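You operate a simulated robot arm through the tools that you are given. There is no shell and no other tool.

You run a simulated robot arm. Do the job below in one go: nothing can be reset, and whatever is moved stays where it is left.

TASK
Touch the probe on the block's right side at the x100 step and zero X there.
Fine: then back it off till the red lamp goes out.
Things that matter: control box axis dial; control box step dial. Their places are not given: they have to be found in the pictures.

The check looks at the end state, three seconds after you hand in, the way a careful person would. Anything else that was tipped, shoved, dropped, spilled or broken makes it a failure.

THE ROBOT
A 7-joint arm with a fingered hand, fixed in place. Base frame: the origin is at the foot of the arm, x ahead of it, y to its left, z up. Lengths are in m, angles in rad, forces in N, time in s.
With the tool pointing down near the work surface it reaches from about 0.3 to 0.74 m from the base axis. Its first joint turns from -2.897 to 2.897 rad. Payload 4 kg.
The TCP is the grasp point between the finger pads, 0.026 m short of the fingertips. In the tool frame z runs along the fingers and y along their closing line. Largest opening 0.132 m; the body of the gripper starts 0.073 m behind the TCP. The gripper is a hand of 4 fingers: y runs from the thumb to the fingers, the wrist lies at [0, 0, -0.239] in the tool frame.
Orientation is that of the tool frame in the base frame, as [roll, pitch, yaw] about the fixed x, y, z axes, in that order (R = Rz(yaw) Ry(pitch) Rx(roll)). With the fingers straight down and closing along the base's y, the tool's x points along the base's -x, its y along +y and its z along -z.

THE INTERFACE
- The arm moves only by the tool send_rows. Its argument "commands" is a list of rows, each an object of numbers (a shift or turn left out is 0): "dx", "dy", "dz": the shift along the tool's x, y, z in units of 20 mm (1.0 is 20 mm); "ax", "ay", "az": the turn, a rotation vector about the tool's x, y, z in units of 4 degrees (1.0 is 4 degrees). In form: [{"dx": .., "dy": .., "dz": .., "ax": .., "ay": .., "az": ..}, ...]. A call has 1 to 20 rows; each row shifts and turns the commanded pose from where the row before left it, along the tool's axes as they then stand. A call with a number of a shift or a turn outside -1 to 1 is refused whole. Rows are played at 5 a second. More than 0.05 m and 0.15 rad between two rows, and nothing of the call is played. A pose out of reach is approached as far as the arm can. The call stops where the force on the tool passes 40 N (or 10 N more than at its start, if that is more) or the arm is blocked; 0.2 s more then pass. In this call time passes only in rows, and 0.2 s behind the last. It gives the time, the measured TCP pose, the force on the tool (base axes), the opening and the grip force at its end, in the units of the frame above (readings bear some noise), with the torque about the TCP (base axes, N m) and any sound that the robot's microphone picked up.
- Cameras (640 x 400 px; columns grow to the right, rows downward): "scene" is fixed at [0.0489, 0.6486, 1.6849]; the picture's right is [-0.81, -0.58, 0.00], its down [-0.31, 0.43, -0.85] and it looks along [0.49, -0.69, -0.53] (base axes); focal length 353 px, centre (320, 200). "wrist" rides on the gripper at [0.068, 0.002, -0.097] in the tool frame; the picture's right is [-0.03, 1.00, 0.00], its down [-0.82, -0.02, -0.58] and it looks along [-0.58, -0.01, 0.82] (tool axes); focal length 270 px, centre (320, 200).
- grab_frame(camera): a new picture of that camera. It takes no simulated time.
- slide_trunk(by): slides the trunk up (or, below 0, down) by that many m; the arm rides with it, the base frame stays. It gives what a move gives, with no picture.
- move_fingers(finger1, finger2, finger3, thumb_bend): sets how far each is bent, from 0 (flat) to 100 (curled in); at 30 the hand is open as for a grip, at 70 the pads meet at the TCP. One left out holds its place. A second passes; each finger stops where it meets its share of the squeeze, and holds until it gets a number again. It is the only way to open and close the hand. It gives what a move gives, with no picture; readings hold the bend of each and the force on the fingers (four entries, about 0 where the hand has none), thumb and palm.
- measure_at(camera, pixels): for up to 12 pixels [column, row] of the newest picture of that camera ("zoom" is the newest enlarged one), the place [x, y, z] in the base frame of the surface seen there, good to about 0.002 m. It takes no simulated time.
- enlarge(camera, box): a new picture of the part [left, top, right, bottom] of that camera's present view, enlarged. It takes no simulated time.
- job_done(): hands the job in; it is judged then, once.

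Leave the gripper open and the arm clear of the work at the hand-in unless told otherwise.

The tools are called after "Call:" by a JSON object that holds its "op" and its "data". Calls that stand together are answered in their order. send_rows: Moves the arm, as the interface text tells. Its arguments: {"type":"object","properties":{"commands":{"type":"array"}},"required":["commands"]} The other tools are called the same way: slide_trunk (by) slides the trunk up or down; move_fingers (finger1, finger2, finger3, thumb_bend) moves the fingers one by one; grab_frame (camera) takes a picture; measure_at (camera, pixels) gives the place of the surface under pixels of a picture; enlarge (camera, box) takes an enlarged picture of a part of a camera's view; job_done () hands the job in.

At the start:

```text
time: 0.0
eef_pos: [0.4739, -0.0291, 1.2425]
tcp_rot: [-3.141, 0.001, -3.141]
ft_force: [0.3, 0.3, 0.1]
moment: [0.04, -0.01, 0.01]
gripper_width: 0.1322
finger_force: 0.1
shape: jaw
bend: [30.0, 30.0, 30.0, 30.0]
finger forces: [0.0, 0.0, 0.0, 0.1, 0.0, 0.1]
trunk travel left (down, up): [-0.525, 0.065]
```

scene: 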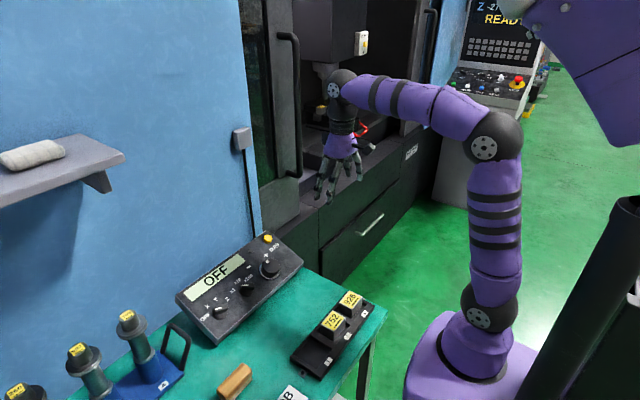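
wrist: 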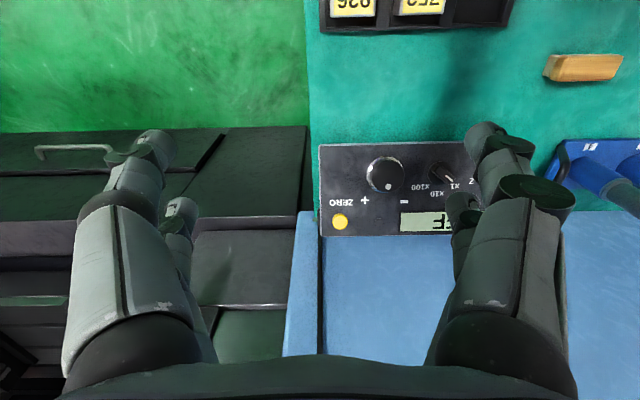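

I see a control box with an "OFF" display on the teal bench, at about (240,285) in the scene picture. It has two small dials, a larger handwheel and a yellow ZERO button. I'll enlarge that area, the machine and the wrist view of the box.

Call:
{"op": "enlarge", "data": {"camera": "scene", "box": [160, 220, 320, 350]}}

Call:
{"op": "enlarge", "data": {"camera": "scene", "box": [280, 0, 540, 200]}}

Call:
{"op": "enlarge", "data": {"camera": "wrist", "box": [300, 120, 500, 250]}}

```text
3.08 times, centred on (240, 285) of scene
```

zoom: 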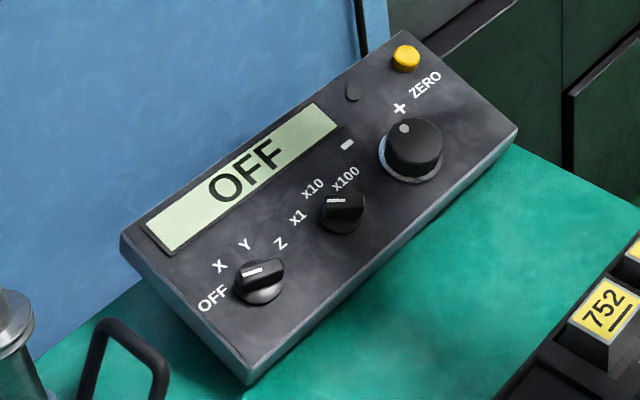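

```text
2.00 times, centred on (410, 100) of scene
```

zoom: 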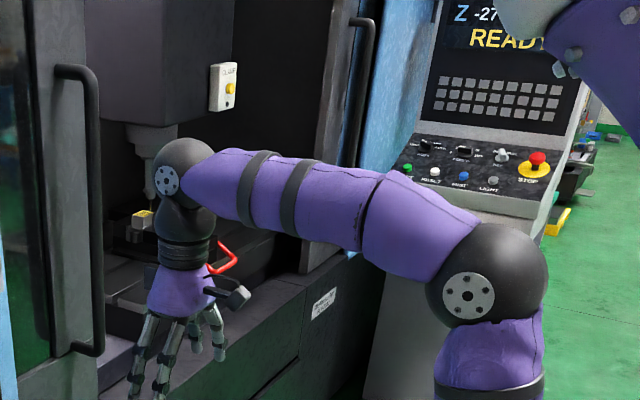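

```text
3.08 times, centred on (400, 185) of wrist
```

zoom: 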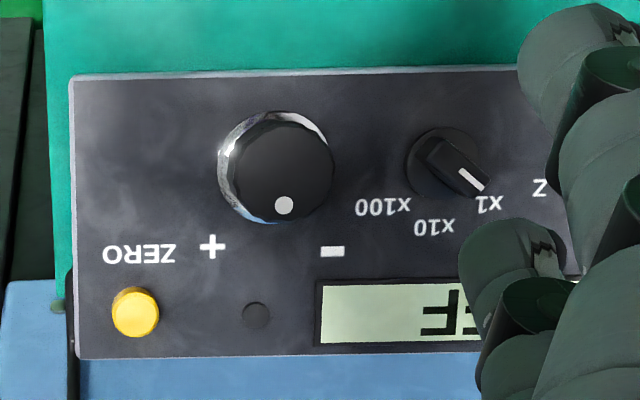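

The box has an axis dial (OFF/X/Y/Z, now OFF), a step dial (x1/x10/x100, apparently at x1), a handwheel, a yellow ZERO button and a dark lamp. I'll measure these points in the wrist zoom and in the scene picture.

Call:
{"op": "measure_at", "data": {"camera": "zoom", "pixels": [[275, 150], [284, 205], [450, 165], [472, 180], [135, 312], [256, 315], [80, 85], [85, 350], [500, 85], [210, 245], [330, 250], [380, 207]]}}

Call:
{"op": "measure_at", "data": {"camera": "scene", "pixels": [[224, 312], [219, 308], [248, 289], [246, 285], [270, 268], [267, 238], [255, 250], [178, 296], [302, 261], [217, 342], [333, 107], [233, 270]]}}

```text
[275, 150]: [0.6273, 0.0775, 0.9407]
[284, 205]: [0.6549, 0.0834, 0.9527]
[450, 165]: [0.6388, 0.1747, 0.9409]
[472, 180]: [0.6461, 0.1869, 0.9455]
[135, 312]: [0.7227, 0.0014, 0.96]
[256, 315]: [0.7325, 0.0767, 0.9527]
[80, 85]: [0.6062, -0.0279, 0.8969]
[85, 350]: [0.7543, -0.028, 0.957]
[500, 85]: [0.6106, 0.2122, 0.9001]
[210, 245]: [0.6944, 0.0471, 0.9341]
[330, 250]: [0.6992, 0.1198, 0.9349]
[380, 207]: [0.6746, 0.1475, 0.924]
```

```text
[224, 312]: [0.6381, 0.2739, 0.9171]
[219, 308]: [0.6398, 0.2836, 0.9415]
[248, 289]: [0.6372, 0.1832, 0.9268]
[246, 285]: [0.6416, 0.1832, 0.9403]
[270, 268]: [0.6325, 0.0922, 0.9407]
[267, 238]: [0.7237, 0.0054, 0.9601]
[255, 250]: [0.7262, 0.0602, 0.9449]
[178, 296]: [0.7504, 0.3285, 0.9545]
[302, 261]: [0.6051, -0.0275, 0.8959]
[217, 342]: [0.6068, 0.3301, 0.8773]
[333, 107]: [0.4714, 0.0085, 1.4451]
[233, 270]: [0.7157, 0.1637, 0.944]
```

The box face is tilted by about 22°. Next I'll look at the machine's work area, at about (322,110) in the scene picture, to find the block and the probe.

Call:
{"op": "enlarge", "data": {"camera": "scene", "box": [290, 60, 354, 100]}}

Call:
{"op": "measure_at", "data": {"camera": "scene", "pixels": [[321, 108], [321, 114], [318, 120], [325, 75], [320, 95], [361, 43], [293, 100], [490, 40], [480, 70]]}}

Call:
{"op": "enlarge", "data": {"camera": "scene", "box": [440, 0, 560, 100]}}

Call:
{"op": "enlarge", "data": {"camera": "scene", "box": [0, 280, 400, 400]}}

```text
10.00 times, centred on (322, 80) of scene
```

zoom: 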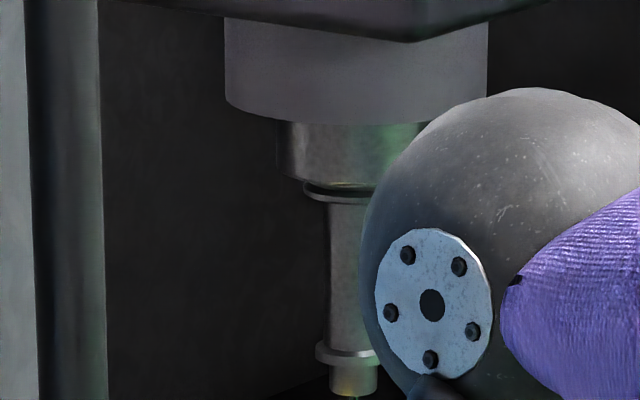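

```text
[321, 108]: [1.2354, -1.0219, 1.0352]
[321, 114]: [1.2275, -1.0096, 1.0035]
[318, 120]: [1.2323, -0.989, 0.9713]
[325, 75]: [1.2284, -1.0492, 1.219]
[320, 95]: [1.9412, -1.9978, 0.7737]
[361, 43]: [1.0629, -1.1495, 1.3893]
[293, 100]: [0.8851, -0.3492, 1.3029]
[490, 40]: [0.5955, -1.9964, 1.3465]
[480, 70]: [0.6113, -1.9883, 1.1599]
```

```text
4.00 times, centred on (500, 50) of scene
```

zoom: 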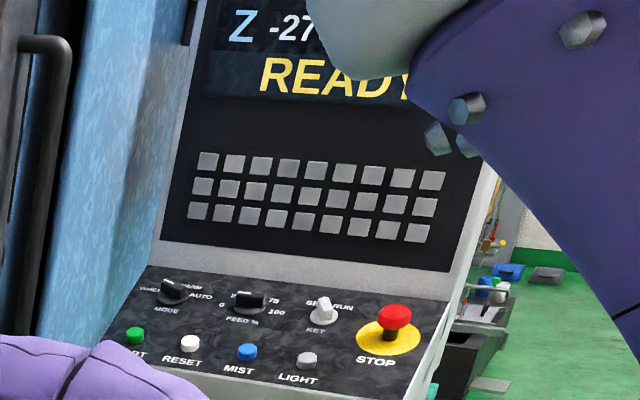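

```text
1.60 times, centred on (200, 340) of scene
```

zoom: 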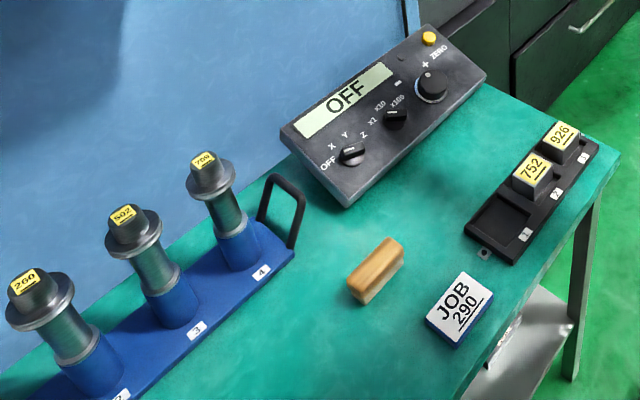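

The wrist of the arm hides the block and probe from the scene camera. Lowering the trunk by 0.2 m takes it out of the line of sight. The hand then hovers at x=0.47, z≈1.04, short of the box edge at x=0.606. After that I'll look at the machine again.

Call:
{"op": "slide_trunk", "data": {"by": -0.2}}

Call:
{"op": "grab_frame", "data": {"camera": "scene"}}

Call:
{"op": "grab_frame", "data": {"camera": "wrist"}}

Call:
{"op": "enlarge", "data": {"camera": "scene", "box": [290, 60, 370, 130]}}

```text
time: 2.2
eef_pos: [0.4728, -0.0278, 1.0434]
tcp_rot: [-3.14, 0.0, 3.141]
ft_force: [0.2, -0.1, -0.3]
moment: [0.01, -0.02, -0.01]
gripper_width: 0.1319
finger_force: 0.0
shape: jaw
bend: [30.0, 30.0, 30.0, 30.0]
finger forces: [0.0, 0.0, 0.0, 0.0, 0.0, 0.0]
trunk travel left (down, up): [-0.325, 0.265]
```

```text
taken
```

scene: 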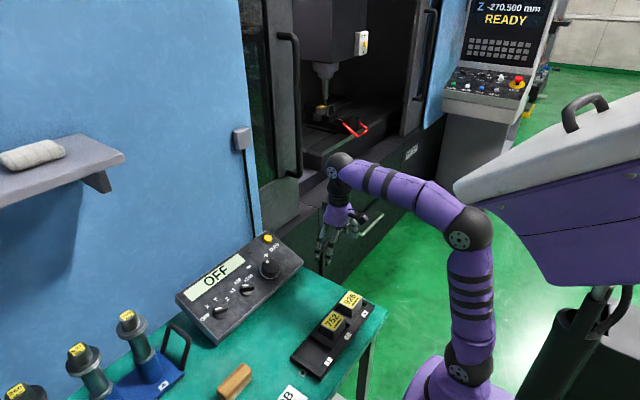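

```text
taken
```

wrist: 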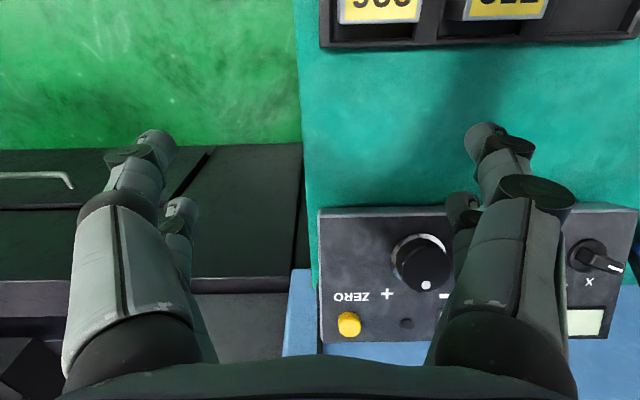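

```text
5.71 times, centred on (330, 95) of scene
```

zoom: 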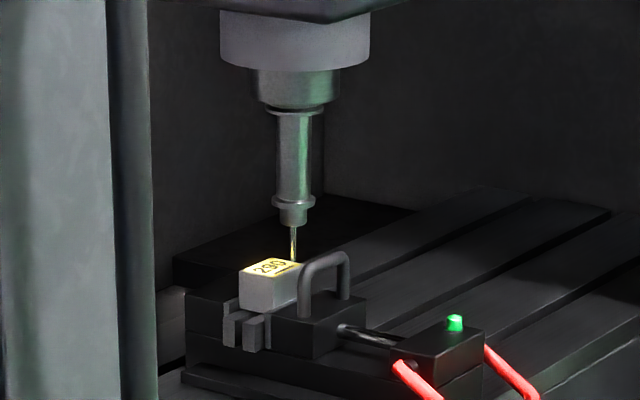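

The view is clear now. I'll zoom in tightly on the probe tip and block at about (323,103), and read the console display at the upper right.

Call:
{"op": "enlarge", "data": {"camera": "scene", "box": [308, 92, 340, 112]}}

Call:
{"op": "measure_at", "data": {"camera": "zoom", "pixels": [[180, 60], [180, 170], [100, 220], [160, 230], [210, 190], [120, 200], [150, 160], [220, 215], [200, 150], [90, 300], [180, 290], [240, 250]]}}

Call:
{"op": "enlarge", "data": {"camera": "scene", "box": [450, 0, 560, 60]}}

```text
16.00 times, centred on (324, 102) of scene
```

zoom: 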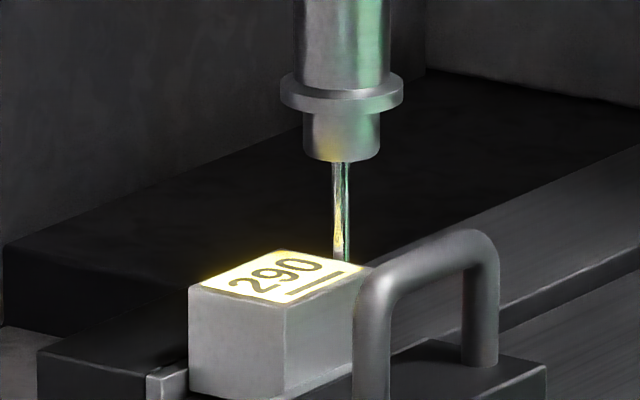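

```text
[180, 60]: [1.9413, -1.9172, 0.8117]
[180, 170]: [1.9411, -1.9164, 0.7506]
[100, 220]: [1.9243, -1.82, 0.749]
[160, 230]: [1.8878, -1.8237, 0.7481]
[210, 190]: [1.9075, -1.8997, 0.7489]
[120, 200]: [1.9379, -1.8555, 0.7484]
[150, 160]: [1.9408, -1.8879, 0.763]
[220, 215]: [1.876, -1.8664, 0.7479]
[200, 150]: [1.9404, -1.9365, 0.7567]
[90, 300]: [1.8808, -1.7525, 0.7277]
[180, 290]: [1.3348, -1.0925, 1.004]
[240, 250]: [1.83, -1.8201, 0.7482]
```

```text
5.82 times, centred on (505, 30) of scene
```

zoom: 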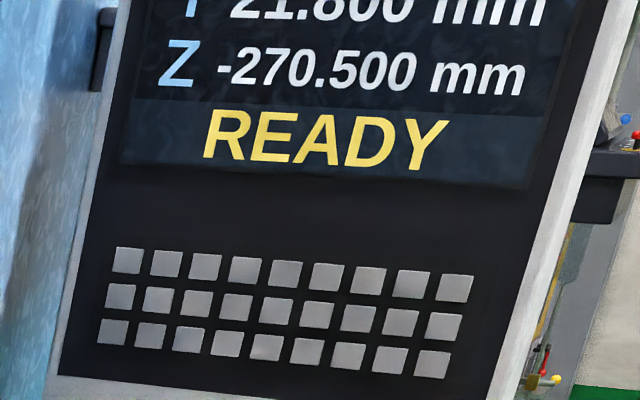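

The zoom is good. I'll repeat it and measure the block's top corners, the probe stem and the stem's lower end with properly chosen pixels.

Call:
{"op": "enlarge", "data": {"camera": "scene", "box": [308, 92, 340, 112]}}

Call:
{"op": "measure_at", "data": {"camera": "zoom", "pixels": [[192, 285], [284, 304], [366, 268], [280, 252], [340, 170], [340, 200], [340, 230], [340, 250], [342, 258], [320, 330], [230, 340], [340, 120]]}}

```text
16.00 times, centred on (324, 102) of scene
```

zoom: 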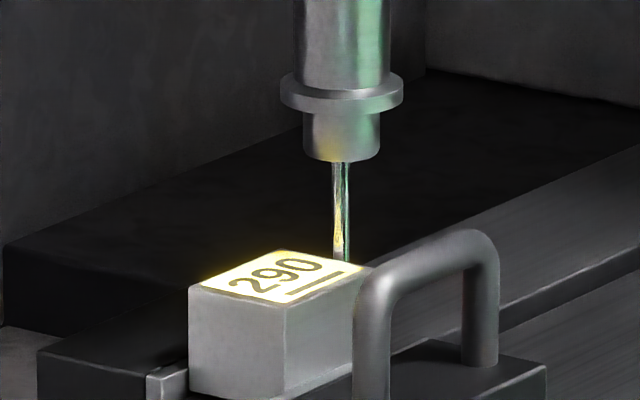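

```text
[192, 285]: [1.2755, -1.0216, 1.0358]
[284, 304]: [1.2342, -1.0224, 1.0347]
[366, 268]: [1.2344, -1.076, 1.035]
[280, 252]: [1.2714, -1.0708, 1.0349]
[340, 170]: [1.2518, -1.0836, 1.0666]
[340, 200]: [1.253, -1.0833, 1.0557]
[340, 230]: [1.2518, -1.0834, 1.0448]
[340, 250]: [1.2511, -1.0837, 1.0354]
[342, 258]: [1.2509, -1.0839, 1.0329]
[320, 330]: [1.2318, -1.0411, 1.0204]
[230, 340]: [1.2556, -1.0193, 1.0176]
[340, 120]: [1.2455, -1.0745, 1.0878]
```

The probe stem (y≈-1.084, tip below the block top) already hangs just right (-y side) of the block, whose right face is at y≈-1.076. So only the control box needs working. Before that I'll look at the hand's finger layout in the scene picture, around (335,220).

Call:
{"op": "enlarge", "data": {"camera": "scene", "box": [290, 150, 400, 280]}}

Call:
{"op": "enlarge", "data": {"camera": "wrist", "box": [300, 190, 640, 350]}}

```text
3.08 times, centred on (345, 215) of scene
```

zoom: 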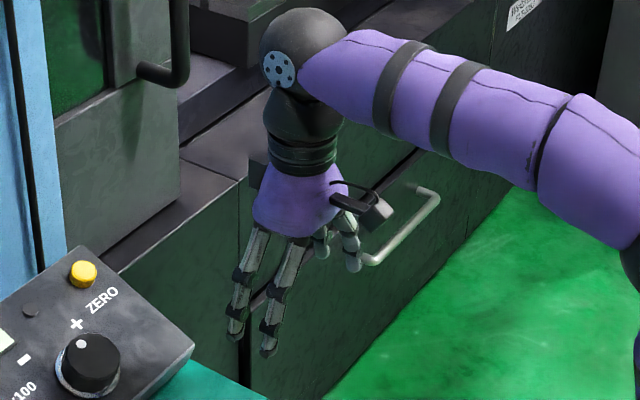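

```text
1.88 times, centred on (470, 270) of wrist
```

zoom: 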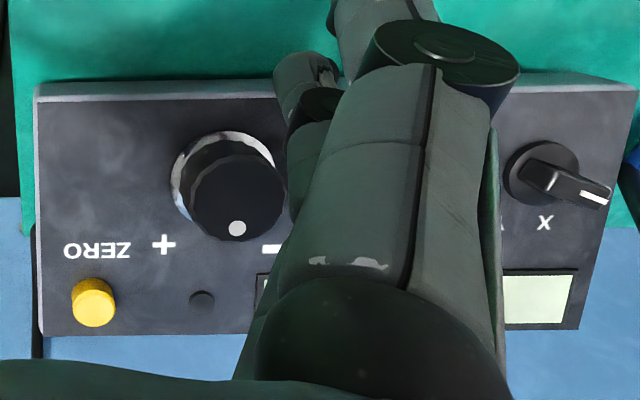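

The hand has two fingers on each side. To get the dial angles I'll zoom on the panel from the scene camera and measure the label positions and knob centres.

Call:
{"op": "enlarge", "data": {"camera": "scene", "box": [188, 255, 268, 320]}}

```text
6.15 times, centred on (228, 288) of scene
```

zoom: 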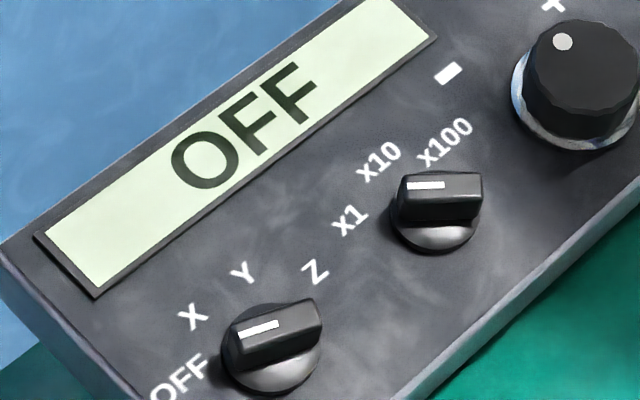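

Measuring the label centres and the knob ridges and bases in this zoom.

Call:
{"op": "measure_at", "data": {"camera": "zoom", "pixels": [[180, 378], [193, 317], [243, 273], [315, 272], [350, 220], [380, 162], [445, 143], [240, 333], [278, 323], [312, 310], [410, 185], [475, 182]]}}

Call:
{"op": "measure_at", "data": {"camera": "zoom", "pixels": [[275, 388], [232, 375], [318, 360], [440, 248], [396, 230], [478, 225], [563, 42], [590, 60], [520, 125], [580, 145], [585, 95], [447, 73]]}}

```text
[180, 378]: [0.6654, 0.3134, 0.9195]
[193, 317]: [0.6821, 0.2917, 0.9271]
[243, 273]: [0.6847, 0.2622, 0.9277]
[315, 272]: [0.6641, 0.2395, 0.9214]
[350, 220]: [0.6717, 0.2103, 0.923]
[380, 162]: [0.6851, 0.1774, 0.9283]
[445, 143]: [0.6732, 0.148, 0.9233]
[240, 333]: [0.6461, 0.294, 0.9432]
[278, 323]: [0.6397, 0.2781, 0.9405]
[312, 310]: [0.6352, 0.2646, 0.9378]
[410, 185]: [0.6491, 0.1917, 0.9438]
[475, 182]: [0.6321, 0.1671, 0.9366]
```

```text
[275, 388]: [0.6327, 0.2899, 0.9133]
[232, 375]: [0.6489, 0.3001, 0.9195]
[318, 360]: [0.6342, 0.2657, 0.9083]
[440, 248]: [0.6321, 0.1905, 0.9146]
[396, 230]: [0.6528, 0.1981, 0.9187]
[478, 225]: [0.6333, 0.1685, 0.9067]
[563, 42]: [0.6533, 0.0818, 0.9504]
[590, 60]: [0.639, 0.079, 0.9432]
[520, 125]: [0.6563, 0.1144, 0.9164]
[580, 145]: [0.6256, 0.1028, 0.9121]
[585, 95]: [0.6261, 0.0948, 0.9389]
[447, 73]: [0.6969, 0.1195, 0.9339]
```

The panel is tilted 22°. The axis dial centre is near y=0.277 and its four labels are about 45° apart. The step dial centre is near y=0.179, with x1 to x100 about 105° apart. Both knobs stand about 29 mm above the face. I need to know the fingertip geometry before approaching, so I'll measure the visible fingers in the current wrist picture.

Call:
{"op": "measure_at", "data": {"camera": "wrist", "pixels": [[152, 136], [150, 150], [180, 205], [485, 128], [484, 140], [463, 200], [130, 175], [510, 170], [465, 215], [182, 220], [540, 195], [115, 155]]}}

Call:
{"op": "enlarge", "data": {"camera": "wrist", "box": [420, 100, 600, 380]}}

```text
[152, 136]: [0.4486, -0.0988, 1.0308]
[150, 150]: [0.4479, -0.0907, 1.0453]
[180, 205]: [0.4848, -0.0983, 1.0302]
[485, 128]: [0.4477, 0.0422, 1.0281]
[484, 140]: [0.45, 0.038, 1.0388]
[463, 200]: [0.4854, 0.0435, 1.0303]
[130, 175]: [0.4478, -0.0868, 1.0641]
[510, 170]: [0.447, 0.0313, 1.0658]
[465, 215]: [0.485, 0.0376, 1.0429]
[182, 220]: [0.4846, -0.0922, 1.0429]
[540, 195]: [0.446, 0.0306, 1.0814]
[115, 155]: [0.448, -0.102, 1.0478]
```

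```text
1.43 times, centred on (510, 240) of wrist
```

zoom: 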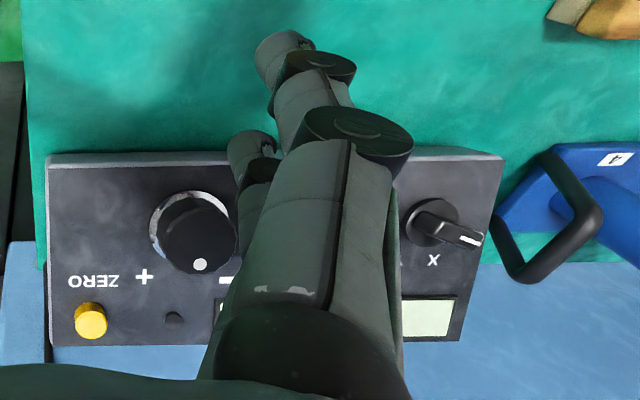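

Fingertip pairs sit at about ±0.0185 m along tool x, so all four tips can straddle a knob's ridge. I'll close the hand part way, to 60, in free space to see how the tips move.

Call:
{"op": "move_fingers", "data": {"finger1": 60, "finger2": 60, "finger3": 60, "thumb_bend": 60}}

Call:
{"op": "grab_frame", "data": {"camera": "wrist"}}

Call:
{"op": "enlarge", "data": {"camera": "scene", "box": [290, 170, 400, 290]}}

```text
time: 3.2
eef_pos: [0.4729, -0.0292, 1.0424]
tcp_rot: [3.141, -0.001, 3.141]
ft_force: [-0.3, 0.5, 0.1]
moment: [0.03, 0.01, -0.01]
gripper_width: 0.0332
finger_force: 0.1
shape: fingers
bend: [60.0, 60.0, 60.0, 60.0]
finger forces: [0.1, 0.0, 0.1, 0.0, 0.0, 0.0]
trunk travel left (down, up): [-0.325, 0.265]
```

```text
taken
```

wrist: 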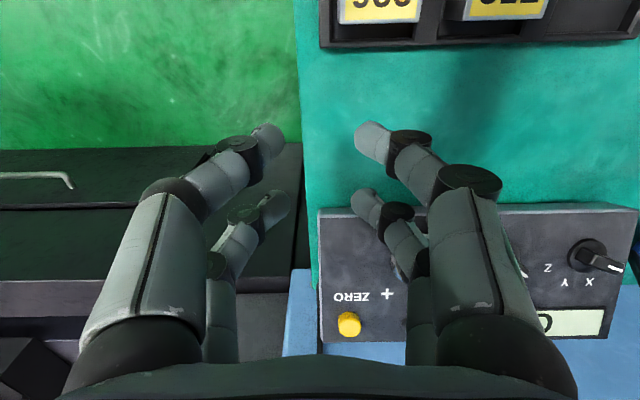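

```text
3.33 times, centred on (345, 230) of scene
```

zoom: 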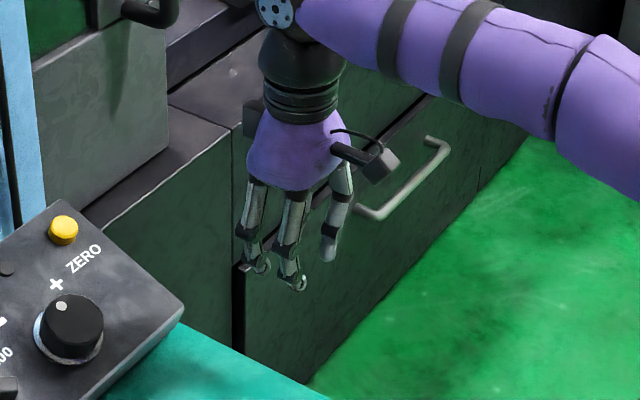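

Measuring the tips and joints at bend 60 in this wrist picture.

Call:
{"op": "measure_at", "data": {"camera": "wrist", "pixels": [[272, 132], [260, 140], [240, 145], [215, 175], [280, 200], [362, 130], [380, 145], [408, 140], [430, 165], [362, 195], [375, 215], [170, 190]]}}

```text
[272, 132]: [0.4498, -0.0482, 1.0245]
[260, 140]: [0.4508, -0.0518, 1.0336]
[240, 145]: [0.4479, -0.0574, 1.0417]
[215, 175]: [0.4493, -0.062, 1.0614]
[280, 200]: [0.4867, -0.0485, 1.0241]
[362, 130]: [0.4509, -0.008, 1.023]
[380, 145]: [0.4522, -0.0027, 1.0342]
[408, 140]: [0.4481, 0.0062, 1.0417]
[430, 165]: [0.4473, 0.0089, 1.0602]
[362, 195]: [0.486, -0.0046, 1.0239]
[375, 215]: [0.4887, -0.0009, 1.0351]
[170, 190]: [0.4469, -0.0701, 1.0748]
```

At bend 60 the tips are about 33 mm apart and curl inward, roughly 20 mm below the TCP, so I'll grip knobs with the tips. I'll open to 48 for the approach and check the heights of nearby objects (tool rack, tray, wooden piece) so the sideways travel clears them.

Call:
{"op": "move_fingers", "data": {"finger1": 48, "finger2": 48, "finger3": 48, "thumb_bend": 48}}

Call:
{"op": "measure_at", "data": {"camera": "scene", "pixels": [[127, 314], [78, 349], [178, 330], [186, 345], [235, 378], [333, 318], [350, 298], [130, 330], [165, 375], [290, 390], [242, 130], [200, 250]]}}

```text
time: 4.2
eef_pos: [0.4738, -0.0289, 1.044]
tcp_rot: [3.141, 0.002, -3.141]
ft_force: [-0.3, 0.6, 0.3]
moment: [0.02, -0.02, 0.0]
gripper_width: 0.0719
finger_force: 0.1
shape: fingers
bend: [48.0, 48.0, 48.0, 48.0]
finger forces: [0.0, 0.0, 0.0, 0.0, 0.0, 0.1]
trunk travel left (down, up): [-0.325, 0.265]
```

```text
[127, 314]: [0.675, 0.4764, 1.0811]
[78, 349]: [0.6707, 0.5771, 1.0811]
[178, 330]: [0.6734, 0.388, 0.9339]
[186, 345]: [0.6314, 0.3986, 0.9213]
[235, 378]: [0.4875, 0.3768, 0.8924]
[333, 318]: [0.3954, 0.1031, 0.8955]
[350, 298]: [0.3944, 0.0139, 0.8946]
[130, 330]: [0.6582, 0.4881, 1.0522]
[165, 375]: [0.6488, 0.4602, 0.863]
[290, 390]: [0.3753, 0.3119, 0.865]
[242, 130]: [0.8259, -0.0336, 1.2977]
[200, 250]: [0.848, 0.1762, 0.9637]
```

The tall tool at (0.675, 0.476) and the rack handle near y=0.39 stay well clear of a hand at y=0.277. I'll travel left (+y) by 306 mm and 100 mm forward, rising 20 mm.

Call:
{"op": "send_rows", "data": {"commands": [{"dx": -0.3125, "dy": 0.956, "dz": -0.0625}, {"dx": -0.3125, "dy": 0.956, "dz": -0.0625}, {"dx": -0.3125, "dy": 0.956, "dz": -0.0625}, {"dx": -0.3125, "dy": 0.956, "dz": -0.0625}, {"dx": -0.3125, "dy": 0.956, "dz": -0.0625}, {"dx": -0.3125, "dy": 0.956, "dz": -0.0625}, {"dx": -0.3125, "dy": 0.956, "dz": -0.0625}, {"dx": -0.3125, "dy": 0.956, "dz": -0.0625}, {"dx": -0.3125, "dy": 0.956, "dz": -0.0625}, {"dx": -0.3125, "dy": 0.956, "dz": -0.0625}, {"dx": -0.3125, "dy": 0.956, "dz": -0.0625}, {"dx": -0.3125, "dy": 0.956, "dz": -0.0625}, {"dx": -0.3125, "dy": 0.956, "dz": -0.0625}, {"dx": -0.3125, "dy": 0.956, "dz": -0.0625}, {"dx": -0.3125, "dy": 0.956, "dz": -0.0625}, {"dx": -0.3125, "dy": 0.956, "dz": -0.0625}]}}

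Call:
{"op": "grab_frame", "data": {"camera": "wrist"}}

Call:
{"op": "grab_frame", "data": {"camera": "scene"}}

```text
time: 7.6
eef_pos: [0.5642, 0.2626, 1.0554]
tcp_rot: [3.139, 0.003, -3.141]
ft_force: [-0.2, 0.3, -0.5]
moment: [0.0, 0.0, 0.02]
gripper_width: 0.0724
finger_force: 0.0
shape: fingers
bend: [48.0, 48.0, 48.0, 48.0]
finger forces: [0.1, 0.0, 0.1, 0.0, 0.0, 0.0]
out of reach, approached as far as the arm can: row 15, 16
trunk travel left (down, up): [-0.325, 0.265]
```

```text
taken
```

wrist: 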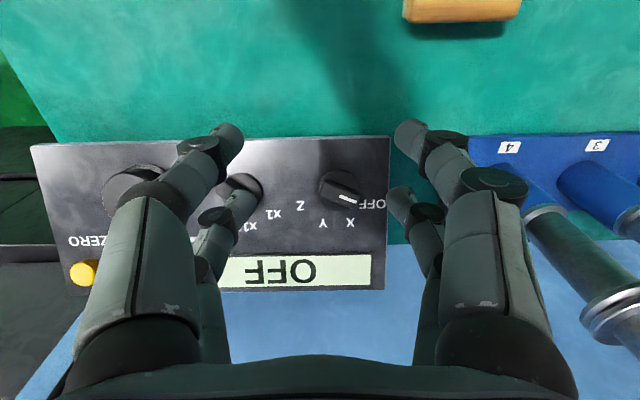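

```text
taken
```

scene: 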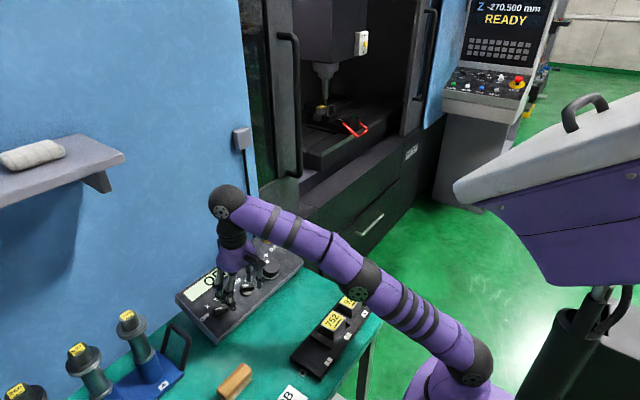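

Rows 15 and 16 were out of reach because the trunk is now too low and the arm is stretching upward. I'll raise the trunk back by 0.2 m. That lifts the hand away from the panel and lets the arm reach down onto it.

Call:
{"op": "slide_trunk", "data": {"by": 0.2}}

```text
time: 9.7
eef_pos: [0.5643, 0.2626, 1.2533]
tcp_rot: [3.139, 0.003, -3.141]
ft_force: [-0.4, -0.1, 0.0]
moment: [0.01, -0.02, 0.0]
gripper_width: 0.0725
finger_force: 0.1
shape: fingers
bend: [48.0, 48.0, 48.0, 48.0]
finger forces: [0.1, 0.0, 0.0, 0.1, 0.1, 0.1]
trunk travel left (down, up): [-0.525, 0.065]
```

Descending about 160 mm while tilting the tool 22° so that it lines up with the panel normal.

Call:
{"op": "send_rows", "data": {"commands": [{"dz": 1, "ay": -0.6875}, {"dz": 1, "ay": -0.6875}, {"dz": 1, "ay": -0.6875}, {"dz": 1, "ay": -0.6875}, {"dz": 1, "ay": -0.6875}, {"dz": 1, "ay": -0.6875}, {"dz": 1, "ay": -0.6875}, {"dz": 0.5, "ay": -0.6875}]}}

Call:
{"op": "grab_frame", "data": {"camera": "wrist"}}

```text
time: 11.5
eef_pos: [0.5884, 0.2628, 1.1063]
tcp_rot: [3.141, 0.387, 3.14]
ft_force: [0.2, 0.0, 0.6]
moment: [0.01, -0.01, 0.02]
gripper_width: 0.0722
finger_force: 0.1
shape: fingers
bend: [48.0, 48.0, 48.0, 48.0]
finger forces: [0.1, 0.0, 0.0, 0.0, 0.0, 0.0]
trunk travel left (down, up): [-0.525, 0.065]
```

```text
taken
```

wrist: 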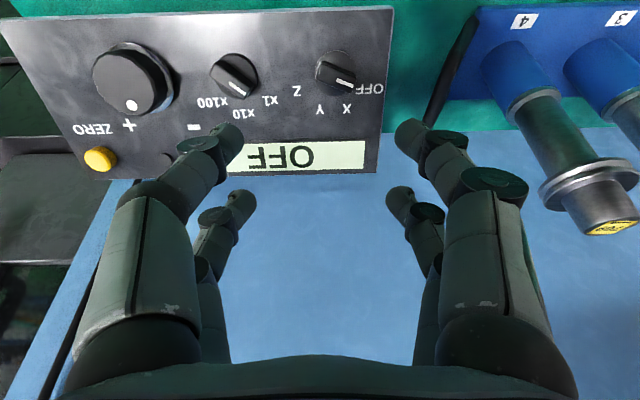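

The tool axis is now (0.377, 0, -0.926), which matches the panel normal. From here I'll zoom on the whole panel in the wrist view to refine the knob centres and angles.

Call:
{"op": "enlarge", "data": {"camera": "wrist", "box": [190, 30, 400, 130]}}

Call:
{"op": "enlarge", "data": {"camera": "wrist", "box": [60, 20, 230, 180]}}

```text
3.05 times, centred on (295, 80) of wrist
```

zoom: 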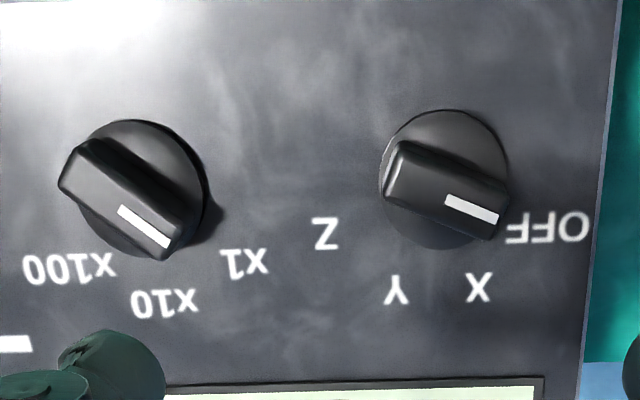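

```text
2.50 times, centred on (145, 100) of wrist
```

zoom: 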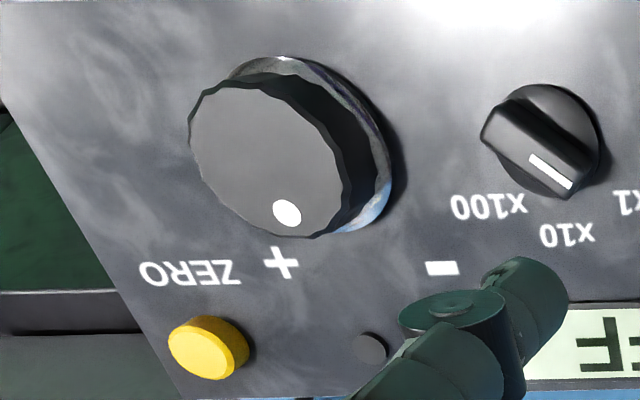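

Measuring the wheel rim, button and lamp in this second zoom, and the knob ridge corners in the wrist picture itself.

Call:
{"op": "measure_at", "data": {"camera": "zoom", "pixels": [[196, 135], [335, 170], [262, 85], [280, 228], [286, 213], [208, 340], [240, 352], [370, 347], [265, 158], [548, 162], [500, 122], [588, 180]]}}

Call:
{"op": "measure_at", "data": {"camera": "wrist", "pixels": [[322, 65], [319, 76], [354, 79], [349, 90], [336, 79], [335, 55], [354, 65], [376, 88], [348, 108], [319, 112], [295, 92], [340, 93]]}}

```text
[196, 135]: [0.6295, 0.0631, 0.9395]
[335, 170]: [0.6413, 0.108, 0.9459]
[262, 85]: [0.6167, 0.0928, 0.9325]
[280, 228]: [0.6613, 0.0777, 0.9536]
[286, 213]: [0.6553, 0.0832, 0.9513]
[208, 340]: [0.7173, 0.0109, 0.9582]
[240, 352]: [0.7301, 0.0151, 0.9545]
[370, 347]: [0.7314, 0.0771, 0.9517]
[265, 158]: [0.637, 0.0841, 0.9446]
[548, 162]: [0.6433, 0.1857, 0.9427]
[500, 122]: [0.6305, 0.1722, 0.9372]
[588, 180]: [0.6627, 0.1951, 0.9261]
```

```text
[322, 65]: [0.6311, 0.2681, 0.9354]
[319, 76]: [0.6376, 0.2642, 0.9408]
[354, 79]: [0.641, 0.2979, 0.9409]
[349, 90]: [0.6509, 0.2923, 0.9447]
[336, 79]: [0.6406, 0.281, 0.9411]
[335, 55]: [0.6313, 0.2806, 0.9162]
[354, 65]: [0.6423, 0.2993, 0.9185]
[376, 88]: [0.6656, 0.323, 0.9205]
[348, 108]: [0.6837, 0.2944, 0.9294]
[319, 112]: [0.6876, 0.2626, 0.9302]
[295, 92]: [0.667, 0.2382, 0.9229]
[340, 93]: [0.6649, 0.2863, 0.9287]
```

The axis knob's ridge is about 36 × 12 mm, centred at y≈0.278. I'll move over it about 100 mm out along the normal, then turn the hand 67.5° counter-clockwise so the closing line is square to the ridge at OFF.

Call:
{"op": "send_rows", "data": {"commands": [{"dx": 0.37, "dy": 0.38, "dz": 1}, {"dx": 0.37, "dy": 0.38, "dz": 1}, {"az": -0.993, "dz": 1}, {"az": -0.993, "dz": 1}, {"az": -0.993, "dz": 1}, {"az": -0.993}, {"az": -0.993}, {"az": -0.993}, {"az": -0.993}, {"az": -0.993}, {"az": -0.993}, {"az": -0.993}, {"az": -0.993}, {"az": -0.993}, {"az": -0.993}, {"az": -0.993}, {"az": -0.993}, {"az": -0.993}, {"az": -0.993}]}}

Call:
{"op": "grab_frame", "data": {"camera": "wrist"}}

Call:
{"op": "grab_frame", "data": {"camera": "scene"}}

```text
time: 15.5
eef_pos: [0.6113, 0.2783, 1.0098]
tcp_rot: [-2.782, 0.146, -1.94]
ft_force: [0.7, -0.9, -0.4]
moment: [0.02, -0.01, -0.02]
gripper_width: 0.0724
finger_force: 0.1
shape: fingers
bend: [48.0, 48.0, 48.0, 48.0]
finger forces: [0.0, 0.0, 0.0, 0.0, 0.0, 0.0]
trunk travel left (down, up): [-0.525, 0.065]
```

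```text
taken
```

wrist: 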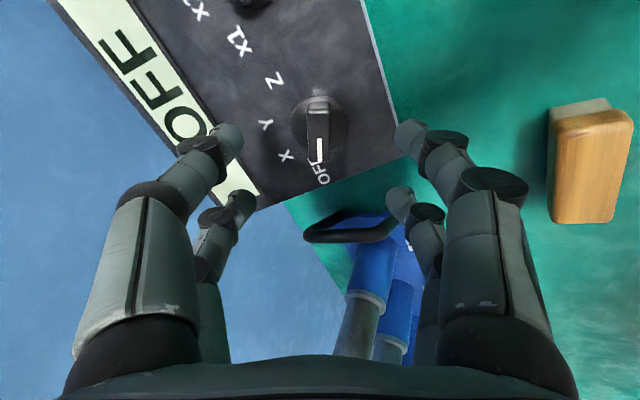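

```text
taken
```

scene: 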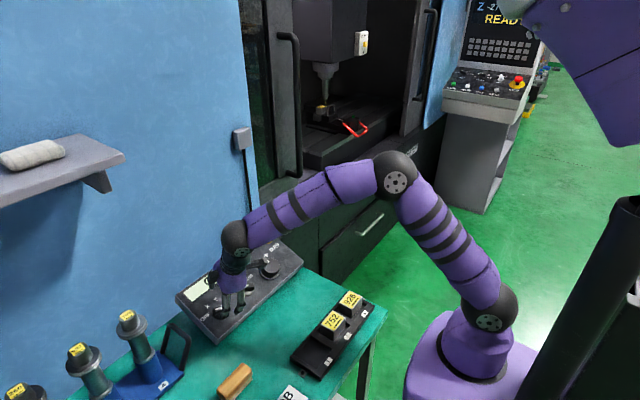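

The ridge now runs straight up the image at column 319, centred between the finger pairs. The TCP is about 104 mm above the face, centred on the knob (s≈0.9454, y≈0.278). I'll descend 48 mm along the tool axis and look again.

Call:
{"op": "send_rows", "data": {"commands": [{"dz": 0.6}, {"dz": 0.6}, {"dz": 0.6}, {"dz": 0.6}]}}

Call:
{"op": "grab_frame", "data": {"camera": "wrist"}}

Call:
{"op": "enlarge", "data": {"camera": "scene", "box": [170, 210, 310, 350]}}

```text
time: 16.5
eef_pos: [0.6306, 0.2799, 0.9645]
tcp_rot: [-2.782, 0.148, -1.938]
ft_force: [-0.1, 0.3, -0.3]
moment: [-0.03, -0.03, 0.02]
gripper_width: 0.0723
finger_force: 0.0
shape: fingers
bend: [48.0, 48.0, 48.0, 48.0]
finger forces: [0.1, 0.1, 0.0, 0.0, 0.0, 0.0]
trunk travel left (down, up): [-0.525, 0.065]
```

```text
taken
```

wrist: 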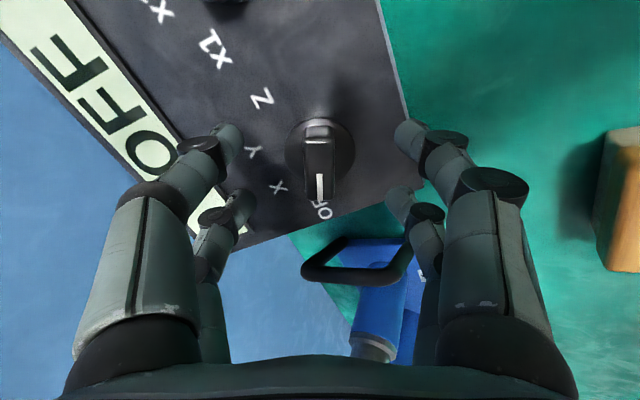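

```text
2.86 times, centred on (240, 280) of scene
```

zoom: 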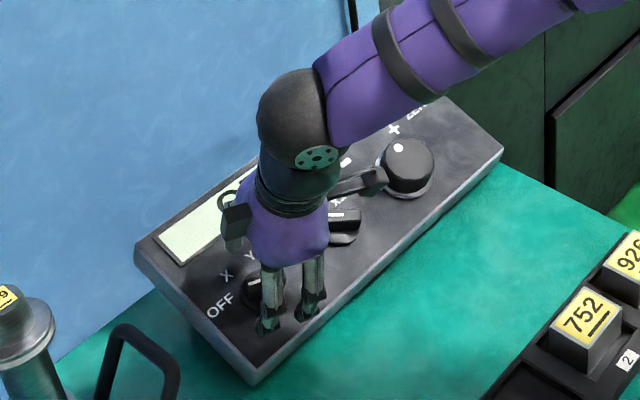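

The hand is centred over the knob with the TCP about 54 mm above the face. I'll descend another 18 mm so the tips come to about 10 mm above the face, over the knob's thin base disc.

Call:
{"op": "send_rows", "data": {"commands": [{"dz": 0.45}, {"dz": 0.45}]}}

Call:
{"op": "grab_frame", "data": {"camera": "wrist"}}

```text
time: 17.1
eef_pos: [0.637, 0.2795, 0.9484]
tcp_rot: [-2.784, 0.146, -1.937]
ft_force: [-0.1, 0.3, 0.2]
moment: [0.04, 0.0, 0.02]
gripper_width: 0.0722
finger_force: 0.1
shape: fingers
bend: [48.0, 48.0, 48.0, 48.0]
finger forces: [0.0, 0.1, 0.0, 0.0, 0.1, 0.1]
trunk travel left (down, up): [-0.525, 0.065]
```

```text
taken
```

wrist: 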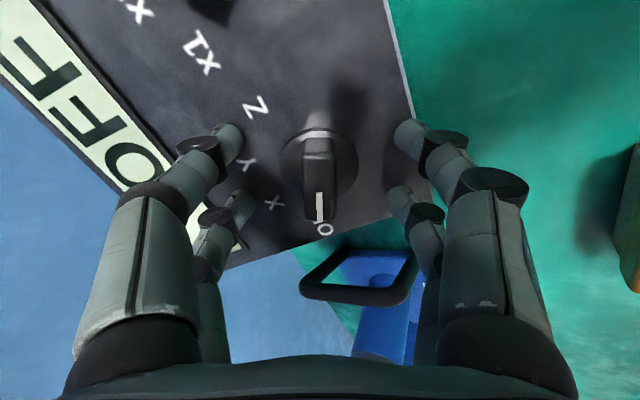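

TCP height is about 37 mm and nothing is touching. I'll close to 60 first and look.

Call:
{"op": "move_fingers", "data": {"finger1": 61, "finger2": 61, "finger3": 61, "thumb_bend": 61}}

Call:
{"op": "grab_frame", "data": {"camera": "wrist"}}

```text
time: 18.1
eef_pos: [0.6372, 0.28, 0.9491]
tcp_rot: [-2.782, 0.146, -1.938]
ft_force: [-0.5, -0.1, 0.2]
moment: [0.0, -0.03, 0.0]
gripper_width: 0.03
finger_force: 0.0
shape: fingers
bend: [61.0, 61.0, 61.0, 61.0]
finger forces: [0.0, 0.0, 0.1, 0.1, 0.0, 0.0]
trunk travel left (down, up): [-0.525, 0.065]
```

```text
taken
```

wrist: 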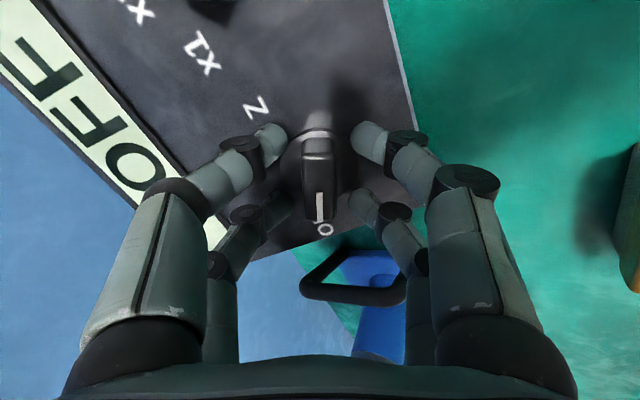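

The tips straddle the ridge evenly, near pair at row 130 and far pair at row 205. I'll check that the near tips overlap the ridge along its length.

Call:
{"op": "measure_at", "data": {"camera": "wrist", "pixels": [[275, 130], [280, 138], [360, 130], [352, 140], [355, 195], [318, 150], [318, 185], [318, 215], [318, 134], [285, 200], [280, 210], [316, 160]]}}

Call:
{"op": "enlarge", "data": {"camera": "wrist", "box": [230, 100, 410, 250]}}

```text
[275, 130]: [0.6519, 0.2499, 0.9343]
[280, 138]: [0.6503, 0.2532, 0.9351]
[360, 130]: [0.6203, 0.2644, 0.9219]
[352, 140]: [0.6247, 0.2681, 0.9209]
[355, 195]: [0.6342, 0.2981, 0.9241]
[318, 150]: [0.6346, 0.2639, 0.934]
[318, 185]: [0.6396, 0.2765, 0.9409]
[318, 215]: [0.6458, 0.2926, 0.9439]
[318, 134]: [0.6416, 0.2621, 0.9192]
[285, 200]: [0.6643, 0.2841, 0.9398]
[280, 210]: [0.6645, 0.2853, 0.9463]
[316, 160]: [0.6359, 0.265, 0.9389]
```

```text
2.67 times, centred on (320, 175) of wrist
```

zoom: 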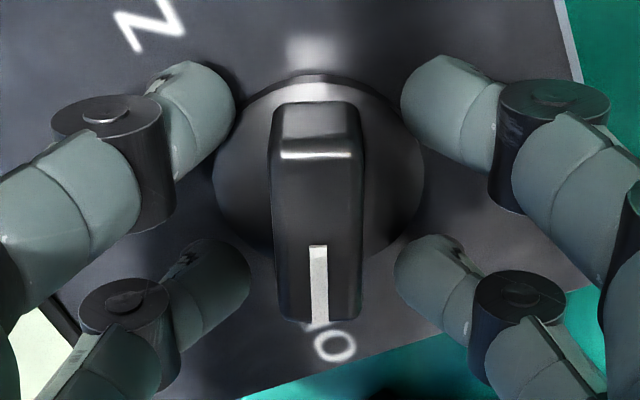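

The ridge is centred sideways, but its centre sits about 1.5–2 mm toward tool +x. I'll shift by that much and then close onto the ridge.

Call:
{"op": "send_rows", "data": {"commands": [{"dx": 0.08}]}}

Call:
{"op": "move_fingers", "data": {"finger1": 75, "finger2": 75, "finger3": 75, "thumb_bend": 75}}

Call:
{"op": "grab_frame", "data": {"camera": "wrist"}}

```text
time: 18.5
eef_pos: [0.6364, 0.2778, 0.9478]
tcp_rot: [-2.784, 0.146, -1.937]
ft_force: [0.2, 0.4, 1.2]
moment: [-0.03, 0.01, -0.06]
gripper_width: 0.0299
finger_force: 0.0
shape: fingers
bend: [61.0, 61.0, 61.0, 61.0]
finger forces: [0.0, 0.0, 0.0, 0.0, 0.0, 0.0]
trunk travel left (down, up): [-0.525, 0.065]
```

```text
time: 19.5
eef_pos: [0.6369, 0.2779, 0.9481]
tcp_rot: [-2.781, 0.147, -1.937]
ft_force: [4.8, 0.2, -3.2]
moment: [0.07, -0.1, 0.04]
gripper_width: 0.0111
finger_force: 18.3
shape: fingers
bend: [71.0, 72.0, 71.0, 68.0]
finger forces: [6.9, 10.0, 10.0, 0.0, 9.4, 0.0]
trunk travel left (down, up): [-0.525, 0.065]
```

```text
taken
```

wrist: 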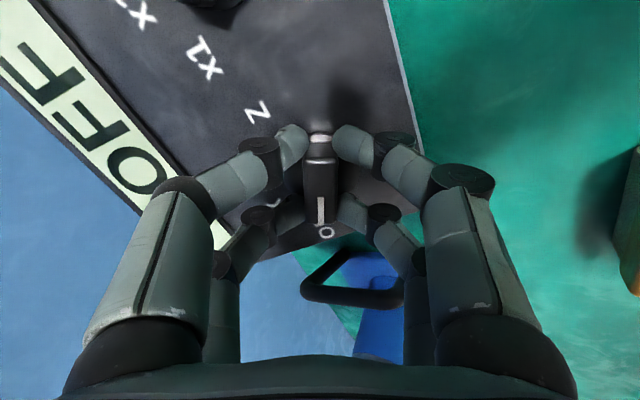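

All four fingers are holding the ridge at roughly 7–10 N each. Now I'll turn the knob clockwise, 24° to start, and check.

Call:
{"op": "send_rows", "data": {"commands": [{"az": 0.75}, {"az": 0.75}, {"az": 0.75}, {"az": 0.75}, {"az": 0.75}, {"az": 0.75}, {"az": 0.75}, {"az": 0.75}]}}

Call:
{"op": "grab_frame", "data": {"camera": "wrist"}}

```text
time: 21.3
eef_pos: [0.6374, 0.2777, 0.9475]
tcp_rot: [-2.869, 0.279, -2.346]
ft_force: [-0.5, 1.0, -6.4]
moment: [0.04, 0.04, 0.06]
gripper_width: 0.011
finger_force: 17.4
shape: fingers
bend: [71.0, 72.0, 72.0, 68.0]
finger forces: [7.6, 11.3, 8.0, 0.1, 8.2, 0.1]
trunk travel left (down, up): [-0.525, 0.065]
```

```text
taken
```

wrist: 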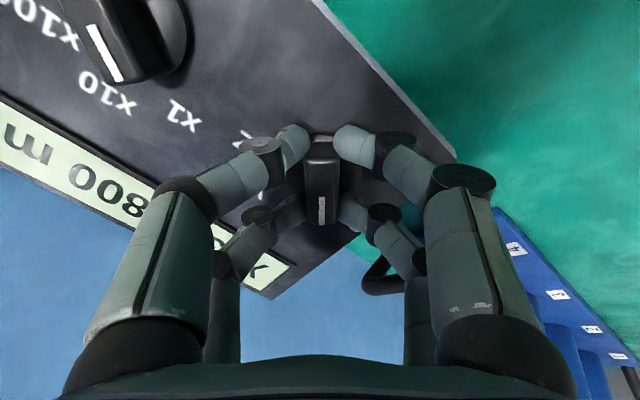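

The knob follows the hand and the display has already changed to an X reading. I'll finish the remaining 21° so the pointer sits on X.

Call:
{"op": "send_rows", "data": {"commands": [{"az": 0.75}, {"az": 0.75}, {"az": 0.75}, {"az": 0.75}, {"az": 0.75}, {"az": 0.75}, {"az": 0.75}]}}

Call:
{"op": "grab_frame", "data": {"camera": "wrist"}}

Call:
{"op": "enlarge", "data": {"camera": "scene", "box": [170, 210, 310, 350]}}

```text
time: 22.9
eef_pos: [0.6369, 0.2768, 0.9466]
tcp_rot: [-2.99, 0.357, -2.723]
ft_force: [-1.7, 4.4, -5.5]
moment: [0.14, 0.1, 0.11]
gripper_width: 0.0108
finger_force: 17.6
shape: fingers
bend: [71.0, 72.0, 72.0, 68.0]
finger forces: [8.3, 14.2, 5.9, 0.0, 7.6, 0.1]
trunk travel left (down, up): [-0.525, 0.065]
```

```text
taken
```

wrist: 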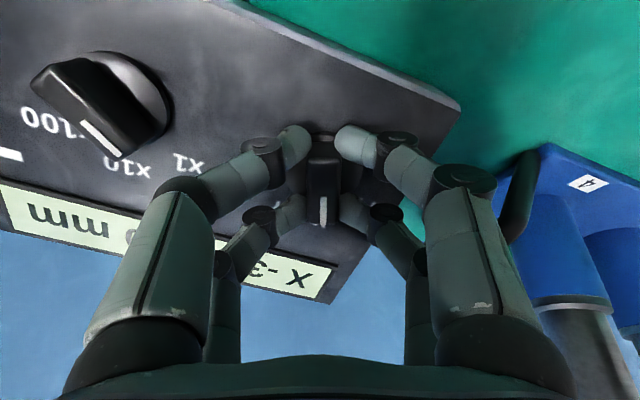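

```text
2.86 times, centred on (240, 280) of scene
```

zoom: 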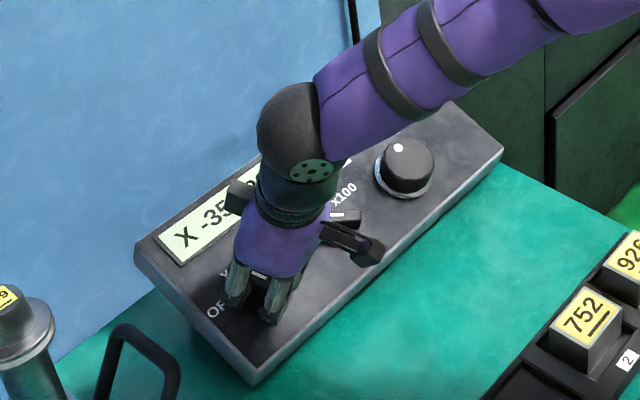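

The display now shows "X -35…", so the axis dial is on X. I'll release the knob and back straight up along the tool axis.

Call:
{"op": "move_fingers", "data": {"finger1": 48, "finger2": 48, "finger3": 48, "thumb_bend": 48}}

Call:
{"op": "send_rows", "data": {"commands": [{"dz": -0.8}, {"dz": -0.8}, {"dz": -0.8}, {"dz": -0.8}]}}

Call:
{"op": "grab_frame", "data": {"camera": "wrist"}}

Call:
{"op": "grab_frame", "data": {"camera": "scene"}}

```text
time: 23.9
eef_pos: [0.6364, 0.2778, 0.9471]
tcp_rot: [-2.987, 0.358, -2.723]
ft_force: [-0.2, -0.4, -0.6]
moment: [-0.01, 0.01, 0.0]
gripper_width: 0.0719
finger_force: 0.0
shape: fingers
bend: [48.0, 48.0, 48.0, 48.0]
finger forces: [0.0, 0.1, 0.0, 0.1, 0.0, 0.0]
trunk travel left (down, up): [-0.525, 0.065]
```

```text
time: 24.9
eef_pos: [0.6127, 0.2766, 1.0072]
tcp_rot: [-2.989, 0.356, -2.723]
ft_force: [-0.4, -0.3, 0.0]
moment: [0.02, 0.02, -0.03]
gripper_width: 0.0722
finger_force: 0.0
shape: fingers
bend: [48.0, 48.0, 48.0, 48.0]
finger forces: [0.0, 0.0, 0.0, 0.0, 0.1, 0.1]
trunk travel left (down, up): [-0.525, 0.065]
```

```text
taken
```

wrist: 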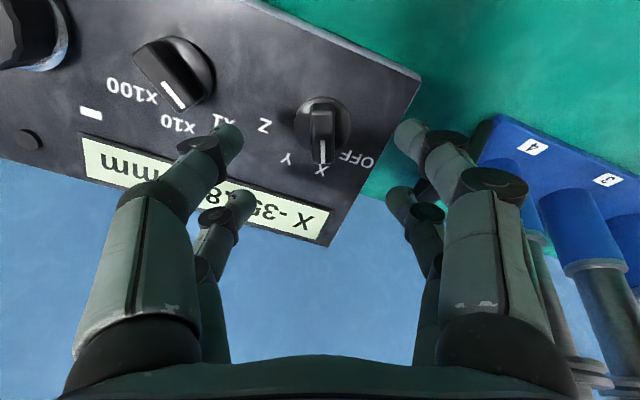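

```text
taken
```

scene: 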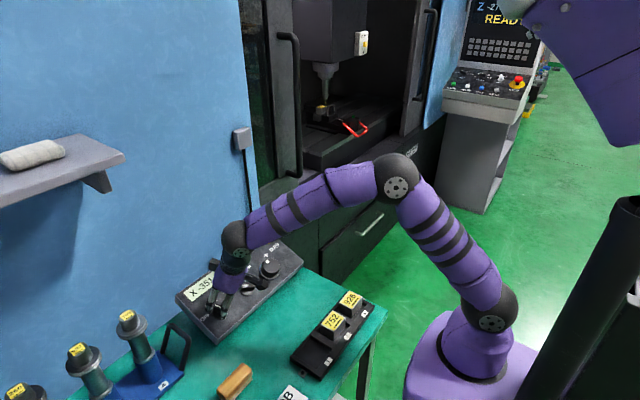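

The axis dial points cleanly at X. Next is the step dial: I'll shift 97 mm to the right, from y=0.277 to 0.180, and turn the hand 30° counter-clockwise to match its pointer at x1.

Call:
{"op": "send_rows", "data": {"commands": [{"dx": 0.37, "dy": -0.893}, {"dx": 0.37, "dy": -0.893}, {"dx": 0.37, "dy": -0.893}, {"dx": 0.37, "dy": -0.893}, {"dx": 0.37, "dy": -0.893}, {"az": -0.9375}, {"az": -0.9375}, {"az": -0.9375}, {"az": -0.9375}, {"az": -0.9375}, {"az": -0.9375}, {"az": -0.9375}, {"az": -0.9375}]}}

Call:
{"op": "grab_frame", "data": {"camera": "wrist"}}

Call:
{"op": "enlarge", "data": {"camera": "wrist", "box": [220, 50, 420, 200]}}

```text
time: 27.7
eef_pos: [0.6124, 0.1795, 1.0074]
tcp_rot: [-2.829, 0.232, -2.19]
ft_force: [-0.2, 0.6, 0.5]
moment: [0.01, -0.01, 0.01]
gripper_width: 0.0722
finger_force: 0.0
shape: fingers
bend: [48.0, 48.0, 48.0, 48.0]
finger forces: [0.0, 0.1, 0.0, 0.0, 0.0, 0.0]
trunk travel left (down, up): [-0.525, 0.065]
```

```text
taken
```

wrist: 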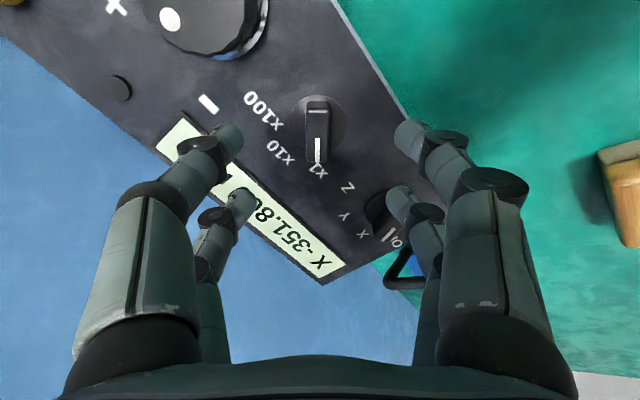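

```text
2.67 times, centred on (320, 125) of wrist
```

zoom: 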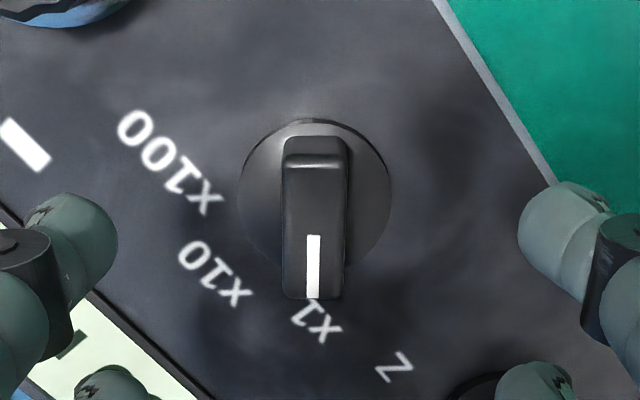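

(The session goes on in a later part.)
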